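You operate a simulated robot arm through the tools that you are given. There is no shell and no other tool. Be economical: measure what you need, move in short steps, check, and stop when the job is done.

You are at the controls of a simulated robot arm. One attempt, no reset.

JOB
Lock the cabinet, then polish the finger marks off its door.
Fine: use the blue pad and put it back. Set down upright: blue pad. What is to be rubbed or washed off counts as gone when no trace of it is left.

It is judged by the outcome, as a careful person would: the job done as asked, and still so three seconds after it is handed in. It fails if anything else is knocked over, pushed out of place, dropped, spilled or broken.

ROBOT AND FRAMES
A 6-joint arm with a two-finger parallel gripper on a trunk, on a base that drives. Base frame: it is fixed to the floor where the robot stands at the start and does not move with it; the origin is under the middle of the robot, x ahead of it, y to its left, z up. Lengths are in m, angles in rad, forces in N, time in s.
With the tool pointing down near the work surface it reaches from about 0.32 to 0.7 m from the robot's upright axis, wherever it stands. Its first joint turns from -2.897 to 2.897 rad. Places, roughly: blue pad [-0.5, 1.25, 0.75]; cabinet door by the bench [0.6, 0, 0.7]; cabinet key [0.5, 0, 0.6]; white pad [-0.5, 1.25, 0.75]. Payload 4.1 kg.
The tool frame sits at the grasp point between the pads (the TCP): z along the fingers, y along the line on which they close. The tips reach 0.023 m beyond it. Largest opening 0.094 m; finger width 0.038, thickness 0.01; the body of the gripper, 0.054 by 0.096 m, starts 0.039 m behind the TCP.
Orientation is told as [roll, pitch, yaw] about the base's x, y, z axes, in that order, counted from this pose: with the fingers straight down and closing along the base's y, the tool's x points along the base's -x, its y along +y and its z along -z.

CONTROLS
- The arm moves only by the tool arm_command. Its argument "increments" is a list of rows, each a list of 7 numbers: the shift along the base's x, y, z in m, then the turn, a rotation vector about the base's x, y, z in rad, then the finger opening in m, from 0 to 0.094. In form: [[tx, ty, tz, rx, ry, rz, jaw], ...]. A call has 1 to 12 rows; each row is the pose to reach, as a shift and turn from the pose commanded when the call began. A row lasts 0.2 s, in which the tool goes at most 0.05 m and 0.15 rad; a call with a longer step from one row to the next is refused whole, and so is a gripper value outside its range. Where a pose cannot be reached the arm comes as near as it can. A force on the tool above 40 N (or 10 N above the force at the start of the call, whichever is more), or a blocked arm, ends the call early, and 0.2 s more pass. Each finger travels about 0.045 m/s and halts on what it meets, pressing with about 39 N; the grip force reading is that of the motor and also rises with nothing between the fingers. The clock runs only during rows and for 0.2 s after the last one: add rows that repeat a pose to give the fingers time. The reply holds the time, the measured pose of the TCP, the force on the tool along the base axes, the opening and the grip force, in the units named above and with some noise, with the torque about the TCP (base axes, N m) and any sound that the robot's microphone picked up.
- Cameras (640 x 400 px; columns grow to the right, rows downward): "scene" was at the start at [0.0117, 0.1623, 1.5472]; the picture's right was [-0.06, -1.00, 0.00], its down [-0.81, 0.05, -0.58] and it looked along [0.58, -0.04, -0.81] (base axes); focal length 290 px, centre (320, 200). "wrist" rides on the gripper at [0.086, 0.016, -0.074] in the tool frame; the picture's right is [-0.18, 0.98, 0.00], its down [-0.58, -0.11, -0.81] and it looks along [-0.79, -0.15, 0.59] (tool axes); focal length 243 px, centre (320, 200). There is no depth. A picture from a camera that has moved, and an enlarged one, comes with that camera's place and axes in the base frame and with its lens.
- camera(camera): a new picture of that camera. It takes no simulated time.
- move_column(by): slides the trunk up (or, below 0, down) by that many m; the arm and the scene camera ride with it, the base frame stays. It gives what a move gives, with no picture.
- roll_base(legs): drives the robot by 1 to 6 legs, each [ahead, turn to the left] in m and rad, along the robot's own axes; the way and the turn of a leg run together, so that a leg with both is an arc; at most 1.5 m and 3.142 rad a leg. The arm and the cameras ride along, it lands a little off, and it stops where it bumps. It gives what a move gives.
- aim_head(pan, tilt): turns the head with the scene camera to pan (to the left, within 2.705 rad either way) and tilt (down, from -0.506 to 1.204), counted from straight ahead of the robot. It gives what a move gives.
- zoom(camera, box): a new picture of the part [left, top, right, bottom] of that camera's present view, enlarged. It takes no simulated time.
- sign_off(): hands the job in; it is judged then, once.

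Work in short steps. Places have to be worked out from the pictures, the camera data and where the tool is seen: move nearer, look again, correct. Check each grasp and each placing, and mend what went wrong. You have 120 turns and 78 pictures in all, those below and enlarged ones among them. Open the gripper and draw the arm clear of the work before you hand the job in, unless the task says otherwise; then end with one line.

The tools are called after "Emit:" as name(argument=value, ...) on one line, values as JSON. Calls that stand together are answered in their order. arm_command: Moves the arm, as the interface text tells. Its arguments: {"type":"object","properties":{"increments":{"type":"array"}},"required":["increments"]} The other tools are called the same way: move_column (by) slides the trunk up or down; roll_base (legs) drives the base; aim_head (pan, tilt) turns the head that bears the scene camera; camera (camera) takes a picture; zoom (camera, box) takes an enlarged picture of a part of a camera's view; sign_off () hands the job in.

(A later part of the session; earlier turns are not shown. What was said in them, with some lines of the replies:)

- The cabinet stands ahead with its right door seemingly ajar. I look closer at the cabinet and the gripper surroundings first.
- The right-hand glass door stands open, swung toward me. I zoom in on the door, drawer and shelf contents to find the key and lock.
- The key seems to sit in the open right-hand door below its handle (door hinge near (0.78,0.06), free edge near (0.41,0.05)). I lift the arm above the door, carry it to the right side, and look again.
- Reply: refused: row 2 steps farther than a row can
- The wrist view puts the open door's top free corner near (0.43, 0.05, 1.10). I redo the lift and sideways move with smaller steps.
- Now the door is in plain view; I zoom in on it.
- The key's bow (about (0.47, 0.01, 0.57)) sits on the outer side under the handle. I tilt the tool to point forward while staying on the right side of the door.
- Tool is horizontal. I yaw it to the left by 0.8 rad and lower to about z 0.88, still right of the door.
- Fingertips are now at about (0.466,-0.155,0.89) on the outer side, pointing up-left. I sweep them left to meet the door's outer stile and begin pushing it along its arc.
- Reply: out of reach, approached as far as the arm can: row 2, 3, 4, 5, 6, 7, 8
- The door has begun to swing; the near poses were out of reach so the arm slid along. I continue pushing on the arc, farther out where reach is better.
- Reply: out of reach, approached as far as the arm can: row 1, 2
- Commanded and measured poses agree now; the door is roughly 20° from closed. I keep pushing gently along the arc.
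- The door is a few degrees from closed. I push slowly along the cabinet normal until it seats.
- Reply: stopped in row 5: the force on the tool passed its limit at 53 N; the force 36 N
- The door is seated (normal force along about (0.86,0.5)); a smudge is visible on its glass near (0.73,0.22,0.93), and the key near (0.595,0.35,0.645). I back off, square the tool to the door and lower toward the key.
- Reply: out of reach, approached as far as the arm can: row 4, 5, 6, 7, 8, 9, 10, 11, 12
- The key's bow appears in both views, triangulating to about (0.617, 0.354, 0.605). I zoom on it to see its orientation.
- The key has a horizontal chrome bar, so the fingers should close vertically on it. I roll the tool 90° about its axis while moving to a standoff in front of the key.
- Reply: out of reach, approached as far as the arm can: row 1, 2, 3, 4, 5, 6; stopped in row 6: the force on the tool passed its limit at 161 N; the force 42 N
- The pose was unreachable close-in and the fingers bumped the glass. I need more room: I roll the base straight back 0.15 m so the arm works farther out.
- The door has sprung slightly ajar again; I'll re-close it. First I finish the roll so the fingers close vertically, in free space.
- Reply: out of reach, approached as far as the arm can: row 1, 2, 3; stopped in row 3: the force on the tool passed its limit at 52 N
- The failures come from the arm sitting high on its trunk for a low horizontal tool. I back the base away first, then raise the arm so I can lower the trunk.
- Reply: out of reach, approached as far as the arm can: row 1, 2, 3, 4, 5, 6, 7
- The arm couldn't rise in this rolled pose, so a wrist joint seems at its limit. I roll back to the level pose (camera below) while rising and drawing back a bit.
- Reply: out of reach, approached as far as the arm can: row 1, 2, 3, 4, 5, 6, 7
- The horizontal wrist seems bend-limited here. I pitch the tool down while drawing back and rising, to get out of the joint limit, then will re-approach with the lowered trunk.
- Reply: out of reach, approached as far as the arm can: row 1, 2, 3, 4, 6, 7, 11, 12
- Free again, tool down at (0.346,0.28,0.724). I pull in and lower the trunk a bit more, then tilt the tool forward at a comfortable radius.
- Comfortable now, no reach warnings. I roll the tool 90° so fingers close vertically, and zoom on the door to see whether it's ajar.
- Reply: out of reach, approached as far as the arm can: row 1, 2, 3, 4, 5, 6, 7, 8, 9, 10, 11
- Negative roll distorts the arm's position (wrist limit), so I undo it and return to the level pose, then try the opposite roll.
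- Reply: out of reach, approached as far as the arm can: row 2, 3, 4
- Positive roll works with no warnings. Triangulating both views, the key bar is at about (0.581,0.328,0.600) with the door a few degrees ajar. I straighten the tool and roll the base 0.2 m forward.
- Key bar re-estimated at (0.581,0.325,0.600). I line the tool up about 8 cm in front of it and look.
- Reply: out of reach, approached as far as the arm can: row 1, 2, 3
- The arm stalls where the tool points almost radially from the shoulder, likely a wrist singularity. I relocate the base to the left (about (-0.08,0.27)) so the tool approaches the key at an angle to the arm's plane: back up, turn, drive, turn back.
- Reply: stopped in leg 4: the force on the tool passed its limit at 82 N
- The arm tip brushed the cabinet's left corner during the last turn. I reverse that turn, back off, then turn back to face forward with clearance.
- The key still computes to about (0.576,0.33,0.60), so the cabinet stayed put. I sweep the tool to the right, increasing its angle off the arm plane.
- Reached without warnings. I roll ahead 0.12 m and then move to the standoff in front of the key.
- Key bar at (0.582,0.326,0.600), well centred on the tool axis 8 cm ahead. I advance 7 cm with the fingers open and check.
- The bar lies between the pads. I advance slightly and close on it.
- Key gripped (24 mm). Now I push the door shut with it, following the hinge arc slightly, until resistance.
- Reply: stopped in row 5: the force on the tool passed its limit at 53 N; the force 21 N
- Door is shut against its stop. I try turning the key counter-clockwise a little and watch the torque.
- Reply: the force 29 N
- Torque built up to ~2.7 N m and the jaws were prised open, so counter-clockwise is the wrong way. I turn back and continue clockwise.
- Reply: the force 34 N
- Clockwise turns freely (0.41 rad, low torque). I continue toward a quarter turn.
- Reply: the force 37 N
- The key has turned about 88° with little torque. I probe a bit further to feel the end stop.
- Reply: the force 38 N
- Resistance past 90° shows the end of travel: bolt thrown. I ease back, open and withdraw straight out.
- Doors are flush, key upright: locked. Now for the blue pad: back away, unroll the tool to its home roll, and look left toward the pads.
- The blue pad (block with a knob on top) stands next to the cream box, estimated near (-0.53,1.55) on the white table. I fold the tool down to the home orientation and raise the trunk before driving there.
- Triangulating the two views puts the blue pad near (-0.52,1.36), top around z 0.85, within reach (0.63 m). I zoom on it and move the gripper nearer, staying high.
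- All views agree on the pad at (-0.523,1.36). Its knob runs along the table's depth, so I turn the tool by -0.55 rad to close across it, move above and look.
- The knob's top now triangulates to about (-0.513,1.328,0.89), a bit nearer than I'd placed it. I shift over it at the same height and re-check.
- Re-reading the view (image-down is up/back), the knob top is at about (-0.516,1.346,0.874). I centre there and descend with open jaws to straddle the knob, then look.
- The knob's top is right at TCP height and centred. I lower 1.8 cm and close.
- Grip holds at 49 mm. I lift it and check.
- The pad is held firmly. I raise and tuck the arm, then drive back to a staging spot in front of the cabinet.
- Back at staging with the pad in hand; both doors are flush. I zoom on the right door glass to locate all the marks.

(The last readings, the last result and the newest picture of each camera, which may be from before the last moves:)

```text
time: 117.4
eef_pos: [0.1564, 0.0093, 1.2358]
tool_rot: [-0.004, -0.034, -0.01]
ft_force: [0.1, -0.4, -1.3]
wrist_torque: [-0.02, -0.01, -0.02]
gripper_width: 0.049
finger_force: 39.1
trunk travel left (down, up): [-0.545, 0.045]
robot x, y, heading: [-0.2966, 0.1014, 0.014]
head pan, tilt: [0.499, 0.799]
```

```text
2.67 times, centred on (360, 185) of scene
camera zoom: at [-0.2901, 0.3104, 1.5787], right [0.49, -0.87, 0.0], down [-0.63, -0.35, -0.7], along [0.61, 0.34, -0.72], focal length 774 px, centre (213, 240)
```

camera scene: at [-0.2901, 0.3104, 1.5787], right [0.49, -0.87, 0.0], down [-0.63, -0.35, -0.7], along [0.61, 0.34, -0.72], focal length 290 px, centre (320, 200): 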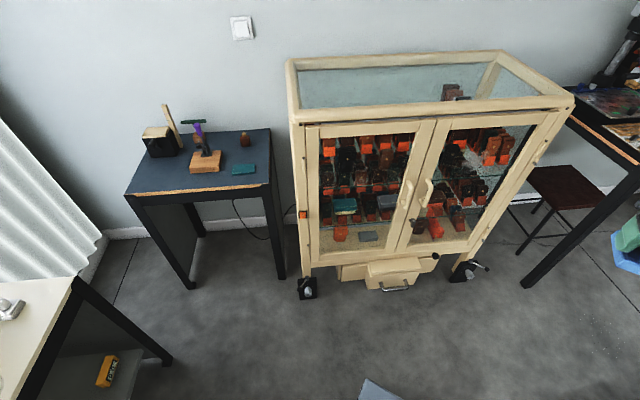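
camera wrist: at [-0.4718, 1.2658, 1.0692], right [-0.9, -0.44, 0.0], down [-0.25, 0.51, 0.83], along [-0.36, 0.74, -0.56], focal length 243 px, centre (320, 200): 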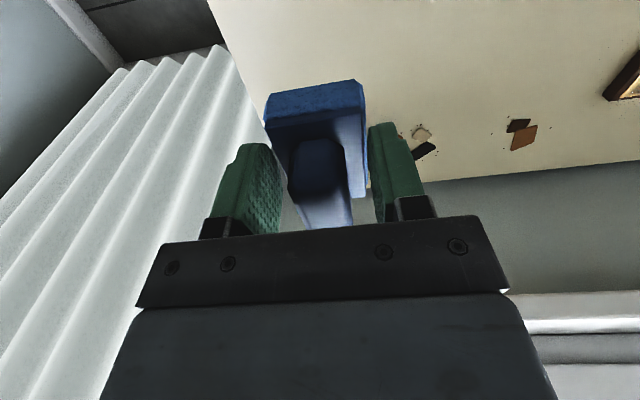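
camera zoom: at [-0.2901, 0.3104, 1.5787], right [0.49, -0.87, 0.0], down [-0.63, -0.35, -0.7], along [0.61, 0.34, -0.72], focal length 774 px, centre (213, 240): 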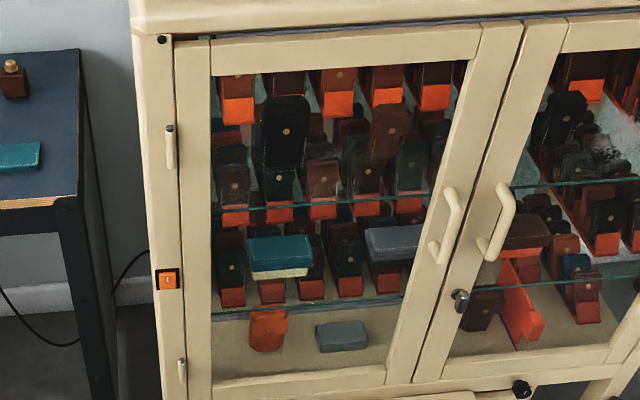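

The smudge sits around (0.723,0.239,z 0.86–0.93) on the right glass. I lower the trunk, yaw the tool to the door normal and tilt it forward so the pad faces the glass, still at staging.

Emit:
move_column(by=-0.19)

Emit:
arm_command(increments=[[0.02, 0.01, 0, 0, 0, 0.145, 0], [0.045, 0.02, 0, 0, 0, 0.29, 0], [0.07, 0.03, 0, 0, 0, 0.435, 0], [0.09, 0.04, 0, 0, 0, 0.58, 0]])

Emit:
arm_command(increments=[[0.005, 0, -0.01, 0.0755, -0.118, 0, 0], [0.01, 0, -0.02, 0.151, -0.236, 0, 0], [0.015, 0, -0.03, 0.2265, -0.354, 0, 0], [0.02, 0, -0.04, 0.302, -0.471, 0, 0], [0.025, 0, -0.05, 0.378, -0.589, 0, 0], [0.03, 0, -0.06, 0.453, -0.707, 0, 0], [0.035, 0, -0.07, 0.529, -0.825, 0, 0], [0.04, 0, -0.08, 0.604, -0.943, 0, 0], [0.045, 0, -0.09, 0.68, -1.06, 0, 0], [0.05, 0, -0.1, 0.755, -1.178, 0, 0], [0.05, 0, -0.12, 0.831, -1.297, 0, 0]])

Emit:
roll_base(legs=[[0.12, 0.4], [0.12, -0.41]])

Emit:
camera(camera="wrist")

```text
time: 119.5
eef_pos: [0.158, 0.0102, 1.0462]
tool_rot: [-0.004, -0.033, -0.009]
ft_force: [0.1, 0.2, -0.6]
wrist_torque: [0.04, 0.02, 0.0]
gripper_width: 0.0488
finger_force: 39.2
trunk travel left (down, up): [-0.355, 0.235]
robot x, y, heading: [-0.2935, 0.1025, 0.012]
head pan, tilt: [0.499, 0.799]
```

```text
time: 120.5
eef_pos: [0.2461, 0.0494, 1.0464]
tool_rot: [-0.003, -0.034, 0.572]
ft_force: [0.2, -0.4, -0.2]
wrist_torque: [-0.03, -0.01, -0.01]
gripper_width: 0.0489
finger_force: 39.3
trunk travel left (down, up): [-0.355, 0.235]
robot x, y, heading: [-0.2987, 0.106, 0.012]
head pan, tilt: [0.499, 0.799]
```

```text
time: 122.9
eef_pos: [0.2962, 0.049, 0.9256]
tool_rot: [-2.733, -1.565, -2.985]
ft_force: [-0.1, 0.3, 0.1]
wrist_torque: [-0.06, 0.04, -0.01]
gripper_width: 0.0488
finger_force: 39.1
trunk travel left (down, up): [-0.355, 0.235]
robot x, y, heading: [-0.298, 0.1069, 0.013]
head pan, tilt: [0.499, 0.799]
```

```text
time: 125.7
eef_pos: [0.5302, 0.1, 0.925]
tool_rot: [-2.873, -1.567, -2.845]
ft_force: [0.1, 0.3, -1.1]
wrist_torque: [-0.02, -0.03, -0.01]
gripper_width: 0.0489
finger_force: 39.0
trunk travel left (down, up): [-0.355, 0.235]
robot x, y, heading: [-0.0662, 0.1596, 0.011]
head pan, tilt: [0.499, 0.799]
```

```text
15 pictures are left
camera wrist: at [0.4599, 0.0728, 0.8384], right [-0.53, 0.83, 0.18], down [-0.62, -0.53, 0.58], along [0.58, 0.19, 0.79], focal length 243 px, centre (320, 200)
```

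wrist: 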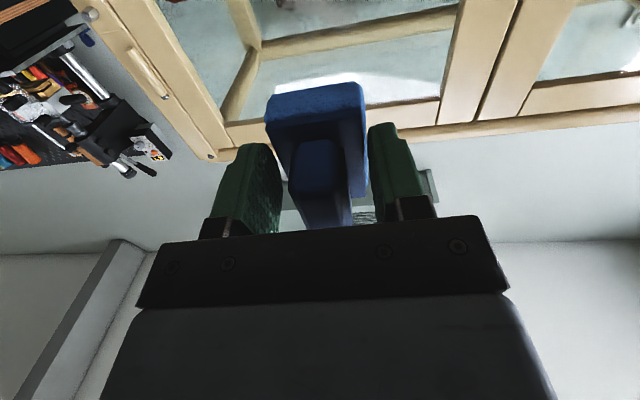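

Pad faces the glass at the right lateral position, ~15 cm off. I advance along the normal, slowly near contact.

Emit:
arm_command(increments=[[0.034, 0.022, 0, 0, 0, 0, 0], [0.068, 0.044, 0, 0, 0, 0, 0], [0.1, 0.064, 0, 0, 0, 0, 0], [0.126, 0.081, 0, 0, 0, 0, 0], [0.135, 0.0865, 0, 0, 0, 0, 0], [0.141, 0.09, 0, 0, 0, 0, 0], [0.147, 0.094, 0, 0, 0, 0, 0], [0.152, 0.0975, 0, 0, 0, 0, 0], [0.156, 0.1, 0, 0, 0, 0, 0]])

Emit:
aim_head(pan=0.25, tilt=0.75)

Emit:
camera(camera="scene")

```text
time: 127.7
eef_pos: [0.6859, 0.1988, 0.9248]
tool_rot: [-2.957, -1.57, -2.76]
ft_force: [0.0, 1.0, -0.8]
wrist_torque: [-0.05, 0.02, -0.02]
gripper_width: 0.0488
finger_force: 39.1
trunk travel left (down, up): [-0.355, 0.235]
robot x, y, heading: [-0.0633, 0.1592, 0.016]
head pan, tilt: [0.499, 0.799]
```

```text
time: 128.4
eef_pos: [0.686, 0.1988, 0.9252]
tool_rot: [-2.866, -1.567, -2.849]
ft_force: [-0.2, 0.0, -1.0]
wrist_torque: [-0.02, 0.03, 0.02]
gripper_width: 0.0489
finger_force: 39.0
trunk travel left (down, up): [-0.355, 0.235]
robot x, y, heading: [-0.0624, 0.1534, 0.012]
head pan, tilt: [0.25, 0.75]
```

```text
14 pictures are left
camera scene: at [-0.0463, 0.3429, 1.3926], right [0.26, -0.97, 0.0], down [-0.66, -0.18, -0.73], along [0.71, 0.19, -0.68], focal length 290 px, centre (320, 200)
```

scene: 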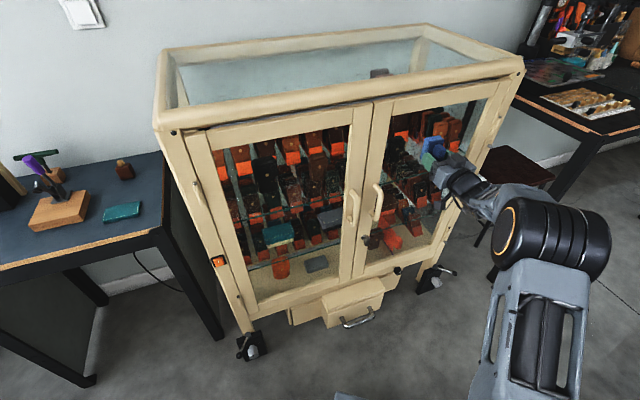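

Not touching yet. I creep forward to contact, with the force guard stopping me.

Emit:
arm_command(increments=[[0.004, 0.0027, 0, 0, 0, 0, 0], [0.008, 0.0054, 0, 0, 0, 0, 0], [0.0125, 0.008, 0, 0, 0, 0, 0]])

Emit:
zoom(camera="scene", box=[370, 80, 530, 260])

```text
time: 129.2
eef_pos: [0.6963, 0.2042, 0.9246]
tool_rot: [2.798, -1.568, -2.237]
ft_force: [-27.3, -13.2, -7.0]
wrist_torque: [0.21, -0.85, 0.91]
gripper_width: 0.0489
finger_force: 38.7
trunk travel left (down, up): [-0.355, 0.235]
robot x, y, heading: [-0.0626, 0.1525, 0.009]
head pan, tilt: [0.25, 0.75]
```

```text
2.22 times, centred on (450, 170) of scene
camera zoom: at [-0.0488, 0.3411, 1.3928], right [0.26, -0.97, 0.0], down [-0.66, -0.17, -0.73], along [0.71, 0.19, -0.68], focal length 645 px, centre (31, 267)
```

zoom: 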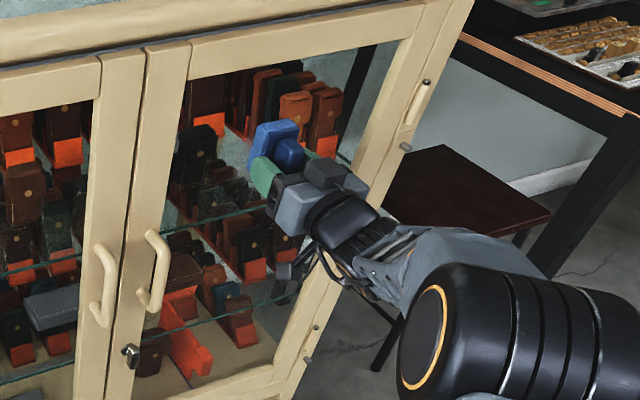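

Contact at ~30 N. I ease off slightly and make the first sweep to the left along the glass, then read the force to refine the plane angle.

Emit:
arm_command(increments=[[-0.0017, -0.0011, 0, 0, 0, 0, 0], [-0.0125, 0.0157, 0, 0, 0, 0, 0], [-0.0233, 0.0325, 0, 0, 0, 0, 0], [-0.034, 0.0494, 0, 0, 0, 0, 0], [-0.045, 0.0663, 0, 0, 0, 0, 0]])

```text
time: 130.3
eef_pos: [0.6603, 0.2541, 0.9267]
tool_rot: [2.823, -1.565, -2.269]
ft_force: [-14.1, -13.7, 1.8]
wrist_torque: [0.21, -0.15, 0.33]
gripper_width: 0.0488
finger_force: 39.3
trunk travel left (down, up): [-0.355, 0.235]
robot x, y, heading: [-0.0636, 0.1528, 0.001]
head pan, tilt: [0.25, 0.75]
stopped in row 5: the force on the tool passed its limit at 42 N (the readings are from after the stop); the commanded pose is now the measured one
```

The plane's yaw is nearer 0.61 rad. With that tangent I trim the tool yaw, drop 6 cm and sweep back to the right.

Emit:
arm_command(increments=[[-0.001, -0.001, -0.015, 0, 0, 0.03, 0], [-0.001, -0.001, -0.035, 0, 0, 0.03, 0], [-0.001, -0.001, -0.05, 0, 0, 0.03, 0], [0.0105, -0.0174, -0.05, 0, 0, 0.03, 0], [0.022, -0.0338, -0.05, 0, 0, 0.03, 0], [0.0335, -0.05, -0.05, 0, 0, 0.03, 0], [0.045, -0.0666, -0.05, 0, 0, 0.03, 0], [0.0565, -0.083, -0.05, 0, 0, 0.03, 0]])

Emit:
zoom(camera="scene", box=[370, 80, 530, 260])

```text
time: 132.1
eef_pos: [0.7183, 0.1738, 0.875]
tool_rot: [3.077, -1.566, -2.491]
ft_force: [-1.0, -0.4, 0.3]
wrist_torque: [-0.02, 0.02, 0.04]
gripper_width: 0.0489
finger_force: 39.1
trunk travel left (down, up): [-0.355, 0.235]
robot x, y, heading: [-0.0621, 0.1519, 0.004]
head pan, tilt: [0.25, 0.75]
```

```text
2.22 times, centred on (450, 170) of scene
camera zoom: at [-0.0451, 0.3426, 1.3926], right [0.25, -0.97, 0.0], down [-0.66, -0.17, -0.73], along [0.71, 0.18, -0.68], focal length 645 px, centre (31, 267)
```

zoom: 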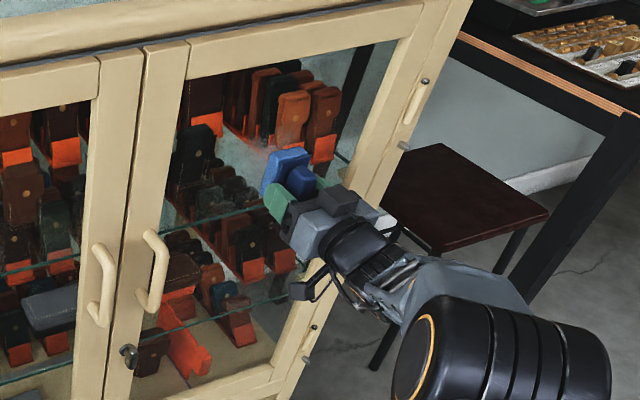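

Contact was lost on the right, so the true yaw is ~0.65 rad. I press in 3 mm and sweep left along that tangent.

Emit:
arm_command(increments=[[0.0024, 0.0018, 0, 0, 0, 0.04, 0], [-0.0097, 0.0177, 0, 0, 0, 0.04, 0], [-0.0218, 0.0336, 0, 0, 0, 0.04, 0], [-0.0339, 0.0495, 0, 0, 0, 0.04, 0], [-0.046, 0.0655, 0, 0, 0, 0.04, 0], [-0.058, 0.0814, 0, 0, 0, 0.04, 0], [-0.07, 0.0973, 0, 0, 0, 0.04, 0], [-0.076, 0.105, 0, 0, 0, 0.04, 0]])

```text
time: 133.9
eef_pos: [0.6415, 0.2795, 0.8782]
tool_rot: [2.632, -1.565, -2.006]
ft_force: [-7.5, -20.5, -1.1]
wrist_torque: [0.09, 0.1, -1.0]
gripper_width: 0.049
finger_force: 39.1
trunk travel left (down, up): [-0.355, 0.235]
robot x, y, heading: [-0.0635, 0.1534, 0.003]
head pan, tilt: [0.25, 0.75]
```

Good steady contact. Next stroke: down 4.5 cm, sweep right.

Emit:
arm_command(increments=[[0, 0, -0.02, 0, 0, 0, 0], [0, 0, -0.045, 0, 0, 0, 0], [0.0121, -0.0159, -0.045, 0, 0, 0, 0], [0.0242, -0.0318, -0.045, 0, 0, 0, 0], [0.0363, -0.0478, -0.045, 0, 0, 0, 0], [0.0484, -0.0637, -0.045, 0, 0, 0, 0], [0.0605, -0.0796, -0.045, 0, 0, 0, 0], [0.0726, -0.0955, -0.045, 0, 0, 0, 0], [0.0847, -0.1115, -0.045, 0, 0, 0, 0]])

Emit:
zoom(camera="scene", box=[370, 80, 530, 260])

```text
time: 135.8
eef_pos: [0.7157, 0.1796, 0.8302]
tool_rot: [2.488, -1.568, -1.859]
ft_force: [-14.8, -4.3, 3.2]
wrist_torque: [-0.02, -0.14, -0.11]
gripper_width: 0.0486
finger_force: 38.5
trunk travel left (down, up): [-0.355, 0.235]
robot x, y, heading: [-0.0634, 0.1554, 0.004]
head pan, tilt: [0.25, 0.75]
stopped in row 9: the force on the tool passed its limit at 40 N (the readings are from after the stop); the commanded pose is now the measured one
```

```text
2.22 times, centred on (450, 170) of scene
camera zoom: at [-0.0476, 0.342, 1.3928], right [0.25, -0.97, 0.0], down [-0.66, -0.17, -0.73], along [0.71, 0.18, -0.68], focal length 645 px, centre (31, 267)
```

zoom: 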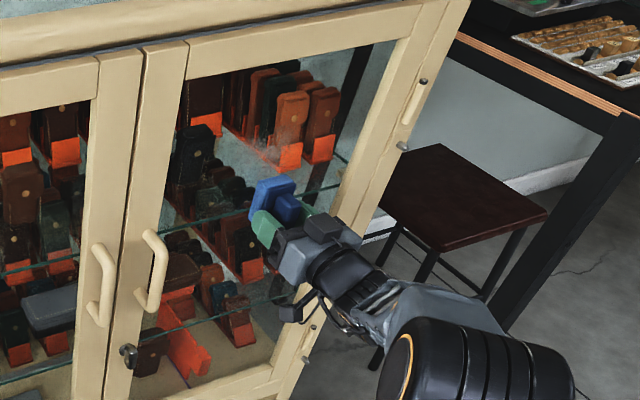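

A residue remains higher up, around (0.714,0.182,z 0.93) in pad-centre terms. I slide up there and scrub across.

Emit:
arm_command(increments=[[-0.001, -0.001, 0.02, 0, 0, 0, 0], [-0.001, -0.001, 0.045, 0, 0, 0, 0], [-0.001, -0.001, 0.07, 0, 0, 0, 0], [-0.001, -0.001, 0.09, 0, 0, 0, 0], [0.011, -0.017, 0.09, 0, 0, 0, 0], [0.017, -0.025, 0.09, 0, 0, 0, 0], [0.005, -0.009, 0.1, 0, 0, 0, 0], [-0.007, 0.007, 0.105, 0, 0, 0, 0], [-0.019, 0.023, 0.105, 0, 0, 0, 0], [-0.031, 0.039, 0.105, 0, 0, 0, 0], [-0.043, 0.055, 0.105, 0, 0, 0, 0], [-0.055, 0.07, 0.105, 0, 0, 0, 0]])

Emit:
arm_command(increments=[[0.0, 0.0, 0.02, 0, 0, 0, 0], [0, 0, 0.04, 0, 0, 0, 0], [0.0121, -0.0159, 0.04, 0, 0, 0, 0], [0.0242, -0.0318, 0.04, 0, 0, 0, 0], [0.0363, -0.0478, 0.04, 0, 0, 0, 0], [0.0484, -0.0637, 0.04, 0, 0, 0, 0], [0.0605, -0.0796, 0.04, 0, 0, 0, 0], [0.0665, -0.087, 0.04, 0, 0, 0, 0]])

Emit:
zoom(camera="scene", box=[370, 80, 530, 260])

```text
time: 138.4
eef_pos: [0.6619, 0.2492, 0.9342]
tool_rot: [2.443, -1.567, -1.813]
ft_force: [0.0, 0.2, -0.6]
wrist_torque: [-0.03, 0.01, -0.01]
gripper_width: 0.0487
finger_force: 38.6
trunk travel left (down, up): [-0.355, 0.235]
robot x, y, heading: [-0.0648, 0.1589, 0.009]
head pan, tilt: [0.25, 0.75]
```

```text
time: 140.2
eef_pos: [0.7279, 0.1626, 0.9744]
tool_rot: [2.126, -1.567, -1.497]
ft_force: [-13.6, -1.3, -2.6]
wrist_torque: [-0.02, -0.03, 0.07]
gripper_width: 0.0487
finger_force: 39.2
trunk travel left (down, up): [-0.355, 0.235]
robot x, y, heading: [-0.0632, 0.1531, 0.002]
head pan, tilt: [0.25, 0.75]
```

```text
2.22 times, centred on (450, 170) of scene
camera zoom: at [-0.0471, 0.3421, 1.3926], right [0.25, -0.97, 0.0], down [-0.66, -0.17, -0.73], along [0.71, 0.18, -0.68], focal length 645 px, centre (31, 267)
```

zoom: 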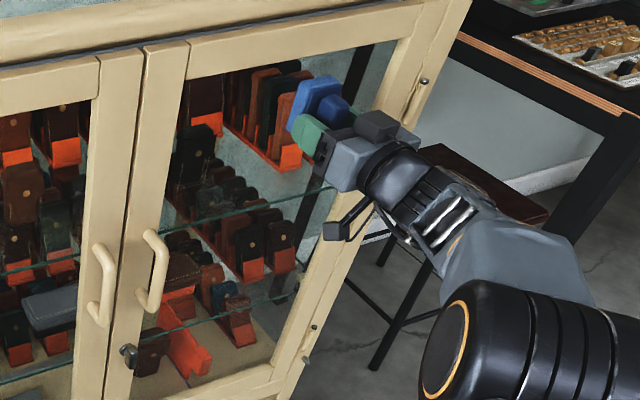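

Looks much cleaner. One more firm pass at z ≈0.945 leftward and 0.905 rightward for completeness.

Emit:
arm_command(increments=[[0.001, 0.001, -0.028, 0, 0, 0, 0], [-0.0101, 0.0179, -0.028, 0, 0, 0, 0], [-0.0222, 0.0338, -0.028, 0, 0, 0, 0], [-0.0343, 0.0495, -0.028, 0, 0, 0, 0], [-0.0464, 0.0655, -0.028, 0, 0, 0, 0], [-0.0585, 0.0814, -0.028, 0, 0, 0, 0], [-0.0706, 0.0973, -0.028, 0, 0, 0, 0]])

Emit:
arm_command(increments=[[0, 0, -0.02, 0, 0, 0, 0], [0, 0, -0.04, 0, 0, 0, 0], [0.0121, -0.0159, -0.04, 0, 0, 0, 0], [0.0242, -0.0318, -0.04, 0, 0, 0, 0], [0.0363, -0.0478, -0.04, 0, 0, 0, 0], [0.0484, -0.0637, -0.04, 0, 0, 0, 0], [0.0605, -0.0796, -0.04, 0, 0, 0, 0], [0.07, -0.092, -0.04, 0, 0, 0, 0]])

Emit:
arm_command(increments=[[-0.02, -0.015, 0, 0, 0, 0, 0], [-0.055, -0.045, 0, 0, 0, 0, 0], [-0.09, -0.08, 0, 0, 0, 0, 0], [-0.12, -0.12, 0, 0, 0, 0, 0], [-0.14, -0.16, 0, 0, 0, 0, 0]])

Emit:
zoom(camera="scene", box=[360, 70, 520, 270])

```text
time: 141.8
eef_pos: [0.6566, 0.2602, 0.948]
tool_rot: [2.341, -1.566, -1.71]
ft_force: [-7.6, -15.3, -0.4]
wrist_torque: [-0.04, 0.07, -0.77]
gripper_width: 0.0488
finger_force: 38.9
trunk travel left (down, up): [-0.355, 0.235]
robot x, y, heading: [-0.064, 0.1503, 0.005]
head pan, tilt: [0.25, 0.75]
```

```text
time: 143.3
eef_pos: [0.701, 0.1974, 0.9077]
tool_rot: [2.065, -1.568, -1.434]
ft_force: [-19.8, -5.8, 5.2]
wrist_torque: [0.03, -0.02, 0.25]
gripper_width: 0.0486
finger_force: 38.6
trunk travel left (down, up): [-0.355, 0.235]
robot x, y, heading: [-0.0672, 0.154, 0.007]
head pan, tilt: [0.25, 0.75]
stopped in row 7: the force on the tool passed its limit at 42 N (the readings are from after the stop); the commanded pose is now the measured one
```

```text
time: 144.5
eef_pos: [0.5631, 0.0404, 0.9034]
tool_rot: [1.411, -1.566, -0.779]
ft_force: [-0.1, -0.1, -0.3]
wrist_torque: [-0.03, 0.01, 0.0]
gripper_width: 0.0489
finger_force: 39.2
trunk travel left (down, up): [-0.355, 0.235]
robot x, y, heading: [-0.0641, 0.1531, 0.007]
head pan, tilt: [0.25, 0.75]
```

```text
2.00 times, centred on (440, 170) of scene
camera zoom: at [-0.0457, 0.342, 1.3926], right [0.25, -0.97, 0.0], down [-0.66, -0.17, -0.73], along [0.71, 0.18, -0.68], focal length 581 px, centre (80, 260)
```

zoom: 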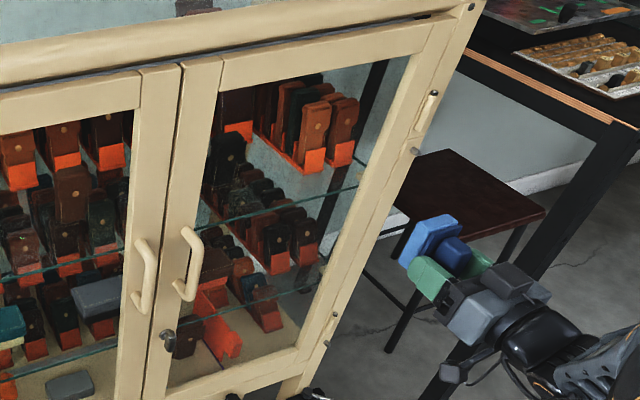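

The pane looks clean. I zoom tighter on it, and check the left door's glass as well.

Emit:
zoom(camera="scene", box=[405, 95, 475, 185])

Emit:
zoom(camera="scene", box=[200, 110, 380, 290])

```text
4.44 times, centred on (440, 140) of scene
camera zoom: at [-0.0457, 0.342, 1.3926], right [0.25, -0.97, 0.0], down [-0.66, -0.17, -0.73], along [0.71, 0.18, -0.68], focal length 1291 px, centre (-213, 467)
```

zoom: 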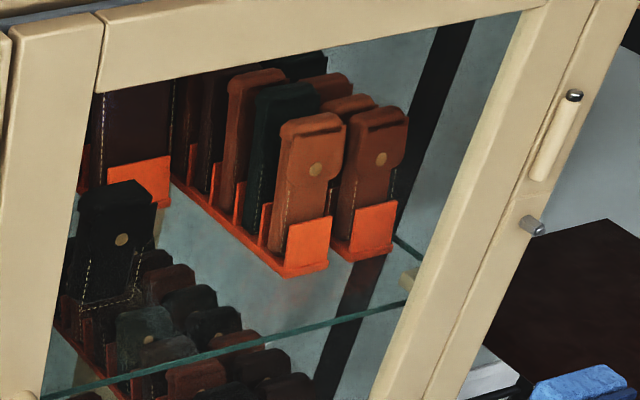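

```text
2.22 times, centred on (290, 200) of scene
camera zoom: at [-0.0457, 0.342, 1.3926], right [0.25, -0.97, 0.0], down [-0.66, -0.17, -0.73], along [0.71, 0.18, -0.68], focal length 645 px, centre (387, 200)
```

zoom: 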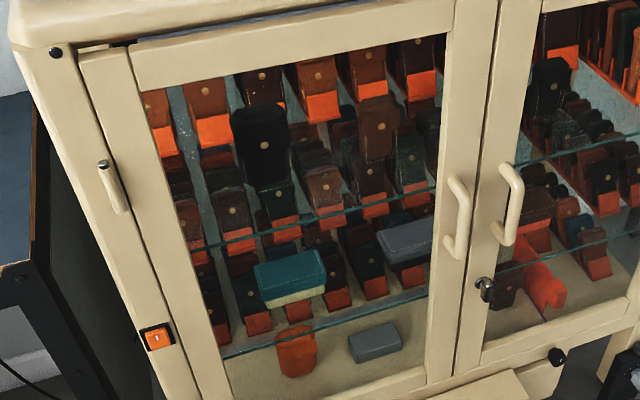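

All clear on both doors. I back up to staging, fold the tool down, and raise for the trip back to the pad's place.

Emit:
roll_base(legs=[[-0.12, 0.41], [-0.12, -0.41]])

Emit:
arm_command(increments=[[-0.008, 0.0, 0.013, -0.0835, 0.1123, 0, 0], [-0.016, 0, 0.026, -0.167, 0.2246, 0, 0], [-0.024, 0, 0.039, -0.2505, 0.337, 0, 0], [-0.032, 0, 0.052, -0.334, 0.449, 0, 0], [-0.04, 0, 0.065, -0.4175, 0.5615, 0, 0], [-0.048, 0, 0.078, -0.501, 0.674, 0, 0], [-0.056, 0, 0.091, -0.5845, 0.786, 0, 0], [-0.064, 0, 0.104, -0.668, 0.898, 0, 0], [-0.072, 0, 0.117, -0.7515, 1.01, 0, 0], [-0.08, 0, 0.13, -0.835, 1.123, 0, 0], [-0.09, 0, 0.14, -0.919, 1.235, 0, 0]])

Emit:
move_column(by=0.19)

```text
time: 147.3
eef_pos: [0.3266, -0.0099, 0.903]
tool_rot: [1.408, -1.565, -0.775]
ft_force: [0.5, -0.4, -1.2]
wrist_torque: [-0.02, 0.04, 0.02]
gripper_width: 0.049
finger_force: 38.8
trunk travel left (down, up): [-0.355, 0.235]
robot x, y, heading: [-0.3021, 0.1032, 0.008]
head pan, tilt: [0.25, 0.75]
```

```text
time: 149.7
eef_pos: [0.236, -0.0089, 1.0431]
tool_rot: [-0.005, -0.028, 0.634]
ft_force: [0.1, 0.1, 0.0]
wrist_torque: [-0.01, 0.02, -0.01]
gripper_width: 0.049
finger_force: 38.7
trunk travel left (down, up): [-0.355, 0.235]
robot x, y, heading: [-0.3, 0.1032, 0.011]
head pan, tilt: [0.25, 0.75]
```

```text
time: 151.8
eef_pos: [0.2368, -0.0087, 1.233]
tool_rot: [-0.006, -0.032, 0.635]
ft_force: [0.6, -0.7, -0.6]
wrist_torque: [0.0, -0.01, 0.01]
gripper_width: 0.0489
finger_force: 38.6
trunk travel left (down, up): [-0.545, 0.045]
robot x, y, heading: [-0.3, 0.1001, 0.009]
head pan, tilt: [0.25, 0.75]
```

Tool down, tilt as when grasped. I tuck and unyaw the arm, then retrace the route to the white table.

Emit:
arm_command(increments=[[-0.02, 0.005, 0, 0, 0, -0.13, 0], [-0.04, 0.01, 0, 0, 0, -0.26, 0], [-0.06, 0.015, 0, 0, 0, -0.39, 0], [-0.08, 0.018, 0, 0, 0, -0.52, 0], [-0.08, 0.018, 0, 0, 0, -0.645, 0]])

Emit:
roll_base(legs=[[0, 1.25], [0.565, 0], [0, 0.98], [0.2, 0]])

Emit:
aim_head(pan=0.1, tilt=0.8)

Emit:
camera(camera="scene")

```text
time: 153.0
eef_pos: [0.1569, 0.0099, 1.2348]
tool_rot: [-0.005, -0.029, -0.013]
ft_force: [0.1, 0.4, -0.2]
wrist_torque: [-0.03, -0.01, 0.0]
gripper_width: 0.049
finger_force: 38.8
trunk travel left (down, up): [-0.545, 0.045]
robot x, y, heading: [-0.3009, 0.1021, 0.01]
head pan, tilt: [0.25, 0.75]
```

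```text
time: 163.0
eef_pos: [-0.4646, 1.2127, 1.2337]
tool_rot: [-0.005, -0.029, 2.227]
ft_force: [0.3, -0.4, 0.4]
wrist_torque: [-0.06, 0.01, 0.01]
gripper_width: 0.0487
finger_force: 39.1
trunk travel left (down, up): [-0.545, 0.045]
robot x, y, heading: [-0.2544, 0.7964, 2.247]
head pan, tilt: [0.25, 0.75]
```

```text
time: 163.7
eef_pos: [-0.4644, 1.2116, 1.2336]
tool_rot: [-0.006, -0.028, 2.226]
ft_force: [-0.6, 0.4, 0.0]
wrist_torque: [0.01, 0.01, 0.0]
gripper_width: 0.0489
finger_force: 38.7
trunk travel left (down, up): [-0.545, 0.045]
robot x, y, heading: [-0.258, 0.7944, 2.247]
head pan, tilt: [0.099, 0.799]
```

```text
6 pictures are left
camera scene: at [-0.4042, 0.7019, 1.5787], right [0.71, 0.7, 0.0], down [0.5, -0.51, -0.7], along [-0.49, 0.5, -0.72], focal length 290 px, centre (320, 200)
```

scene: 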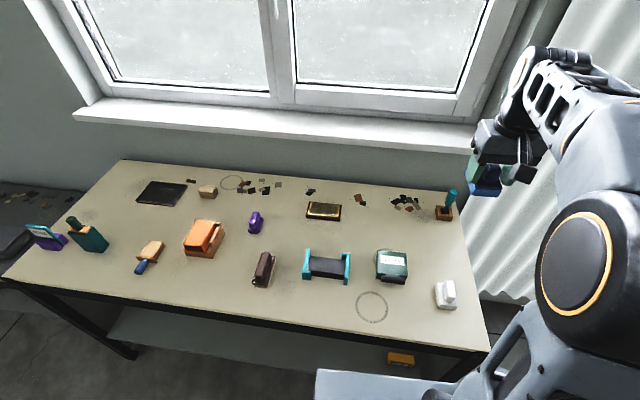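

The pad's spot is free. I lower the trunk, move above the original spot (-0.5125,1.348) and descend most of the way.

Emit:
move_column(by=-0.1)

Emit:
arm_command(increments=[[-0.012, 0.034, 0, 0, 0, -0.015, 0], [-0.024, 0.068, 0, 0, 0, -0.015, 0], [-0.036, 0.102, -0.02, 0, 0, -0.015, 0], [-0.048, 0.136, -0.04, 0, 0, -0.015, 0], [-0.048, 0.136, -0.08, 0, 0, -0.015, 0], [-0.048, 0.136, -0.12, 0, 0, -0.015, 0], [-0.048, 0.136, -0.16, 0, 0, -0.015, 0], [-0.048, 0.136, -0.2, 0, 0, -0.015, 0], [-0.048, 0.136, -0.24, 0, 0, -0.015, 0]])

Emit:
zoom(camera="scene", box=[360, 160, 520, 330])

```text
time: 165.1
eef_pos: [-0.4643, 1.2124, 1.1344]
tool_rot: [-0.005, -0.031, 2.228]
ft_force: [-0.2, -0.3, -1.2]
wrist_torque: [0.05, 0.0, 0.0]
gripper_width: 0.0488
finger_force: 38.8
trunk travel left (down, up): [-0.445, 0.145]
robot x, y, heading: [-0.2576, 0.7951, 2.241]
head pan, tilt: [0.099, 0.799]
```

```text
time: 167.1
eef_pos: [-0.5108, 1.3466, 0.8938]
tool_rot: [-0.005, -0.031, 2.211]
ft_force: [0.1, -0.3, 0.1]
wrist_torque: [0.0, -0.01, 0.0]
gripper_width: 0.0489
finger_force: 39.6
trunk travel left (down, up): [-0.445, 0.145]
robot x, y, heading: [-0.2549, 0.7969, 2.249]
head pan, tilt: [0.099, 0.799]
```

```text
2.35 times, centred on (440, 245) of scene
camera zoom: at [-0.4042, 0.7021, 1.4787], right [0.71, 0.7, 0.0], down [0.5, -0.51, -0.7], along [-0.49, 0.5, -0.72], focal length 683 px, centre (38, 94)
```

zoom: 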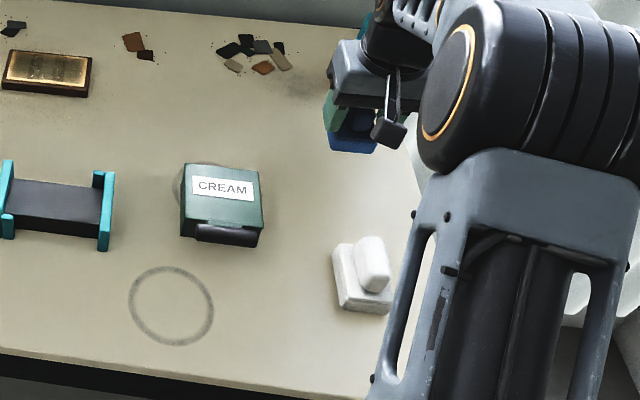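

Over the spot and clear of neighbours. I lower slowly to the grasp height (z ≈0.847).

Emit:
arm_command(increments=[[-0.001, 0.001, -0.015, 0, 0, 0, 0], [-0.001, 0.001, -0.03, 0, 0, 0, 0], [-0.001, 0.001, -0.038, 0, 0, 0, 0], [-0.001, 0.001, -0.044, 0, 0, 0, 0], [-0.001, 0.001, -0.047, 0, 0, 0, 0]])

```text
time: 168.2
eef_pos: [-0.5131, 1.3499, 0.8478]
tool_rot: [-0.006, -0.03, 2.213]
ft_force: [1.6, 0.0, 2.8]
wrist_torque: [-0.14, 0.03, 0.04]
gripper_width: 0.0488
finger_force: 38.8
trunk travel left (down, up): [-0.445, 0.145]
robot x, y, heading: [-0.256, 0.796, 2.246]
head pan, tilt: [0.099, 0.799]
```

Light contact with the table felt. I open slowly and rise straight up.

Emit:
arm_command(increments=[[0, 0, 0, 0, 0, 0, 0.055], [0, 0, 0, 0, 0, 0, 0.07], [0, 0, 0, 0, 0, 0, 0.09], [0, 0, 0, 0, 0, 0, 0.09], [0, 0, 0, 0, 0, 0, 0.09], [0, 0, 0.03, 0, 0, 0, 0.09], [0, 0, 0.07, 0, 0, 0, 0.09], [0, 0, 0.115, 0, 0, 0, 0.09], [0.01, -0.02, 0.155, 0, 0, 0, 0.09], [0.025, -0.05, 0.19, 0, 0, 0, 0.09]])

Emit:
camera(camera="wrist")

```text
time: 170.4
eef_pos: [-0.4861, 1.2971, 1.0396]
tool_rot: [-0.004, -0.03, 2.214]
ft_force: [0.3, 0.7, 0.5]
wrist_torque: [-0.02, 0.01, 0.0]
gripper_width: 0.0901
finger_force: 0.1
trunk travel left (down, up): [-0.445, 0.145]
robot x, y, heading: [-0.2543, 0.7983, 2.249]
head pan, tilt: [0.099, 0.799]
```

```text
4 pictures are left
camera wrist: at [-0.4453, 1.2157, 1.1108], right [-0.9, -0.44, 0.0], down [-0.25, 0.51, 0.82], along [-0.36, 0.74, -0.57], focal length 243 px, centre (320, 200)
```

wrist: 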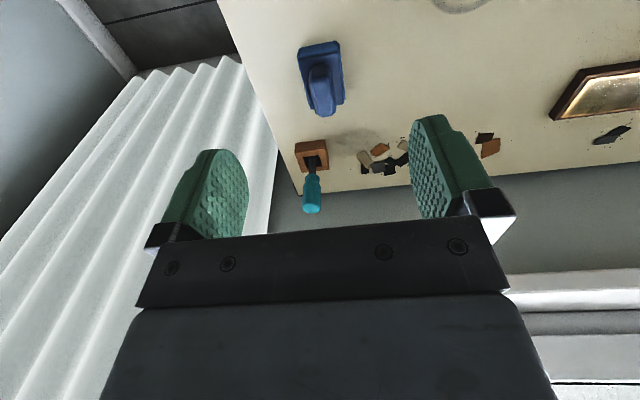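

The pad stands upright in its place. I draw the arm back and turn the head for a final look at the cabinet.

Emit:
arm_command(increments=[[0.02, -0.035, 0.02, 0, 0, 0, 0.09], [0.035, -0.07, 0.05, 0, 0, 0, 0.09], [0.05, -0.1, 0.08, 0, 0, 0, 0.09]])

Emit:
aim_head(pan=-2.6, tilt=0.4)

Emit:
camera(camera="scene")

```text
time: 171.2
eef_pos: [-0.4381, 1.1951, 1.1167]
tool_rot: [-0.005, -0.032, 2.214]
ft_force: [0.3, 0.4, 0.1]
wrist_torque: [-0.03, -0.01, 0.0]
gripper_width: 0.09
finger_force: 0.0
trunk travel left (down, up): [-0.445, 0.145]
robot x, y, heading: [-0.2547, 0.7937, 2.25]
head pan, tilt: [0.099, 0.799]
```

```text
time: 173.7
eef_pos: [-0.4381, 1.1963, 1.115]
tool_rot: [-0.006, -0.032, 2.214]
ft_force: [0.1, -0.1, 0.1]
wrist_torque: [0.0, -0.03, -0.01]
gripper_width: 0.0901
finger_force: 0.0
trunk travel left (down, up): [-0.445, 0.145]
robot x, y, heading: [-0.2537, 0.7994, 2.243]
head pan, tilt: [-2.601, 0.4]
```

```text
3 pictures are left
camera scene: at [-0.2606, 0.6123, 1.5137], right [-0.35, -0.94, 0.0], down [-0.37, 0.13, -0.92], along [0.86, -0.32, -0.39], focal length 290 px, centre (320, 200)
```

scene: 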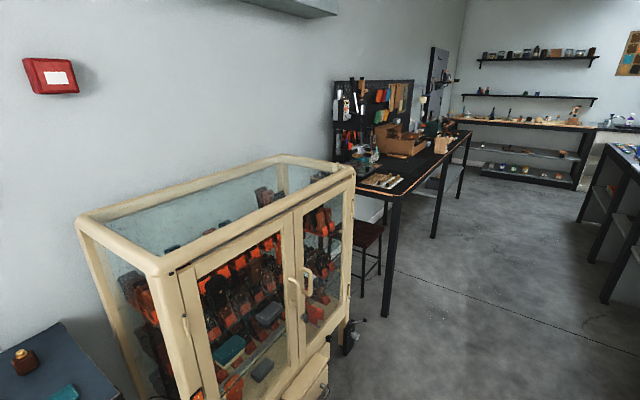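

Emit:
zoom(camera="scene", box=[270, 180, 360, 350])

```text
2.35 times, centred on (315, 265) of scene
camera zoom: at [-0.2606, 0.6123, 1.5137], right [-0.35, -0.94, 0.0], down [-0.37, 0.13, -0.92], along [0.86, -0.32, -0.39], focal length 683 px, centre (332, 47)
```

zoom: 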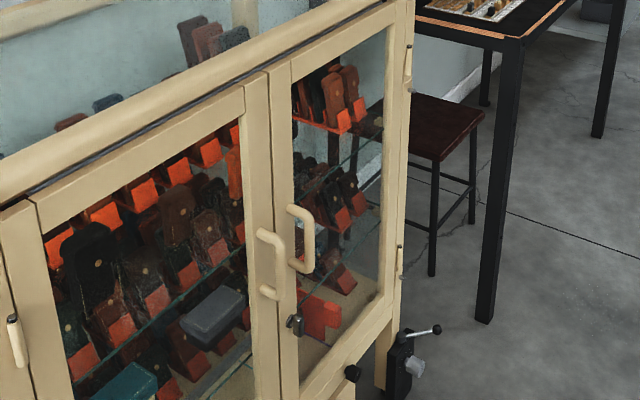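

The glass looks clean, the doors are flush and the key stands upright in the locked position. The blue pad is back in its place and the arm is clear, so I hand in.

Emit:
sign_off()

```text
The job is handed in.
```

The cabinet is locked and the finger marks are off the right door's glass, with no trace left in the last close-up. The blue pad is back upright in its place. While getting into position, the gripper bumped that door's glass once (161 N) and the cabinet's left corner once (82 N). I saw no damage, and the key's position afterwards showed no shift of the cabinet.
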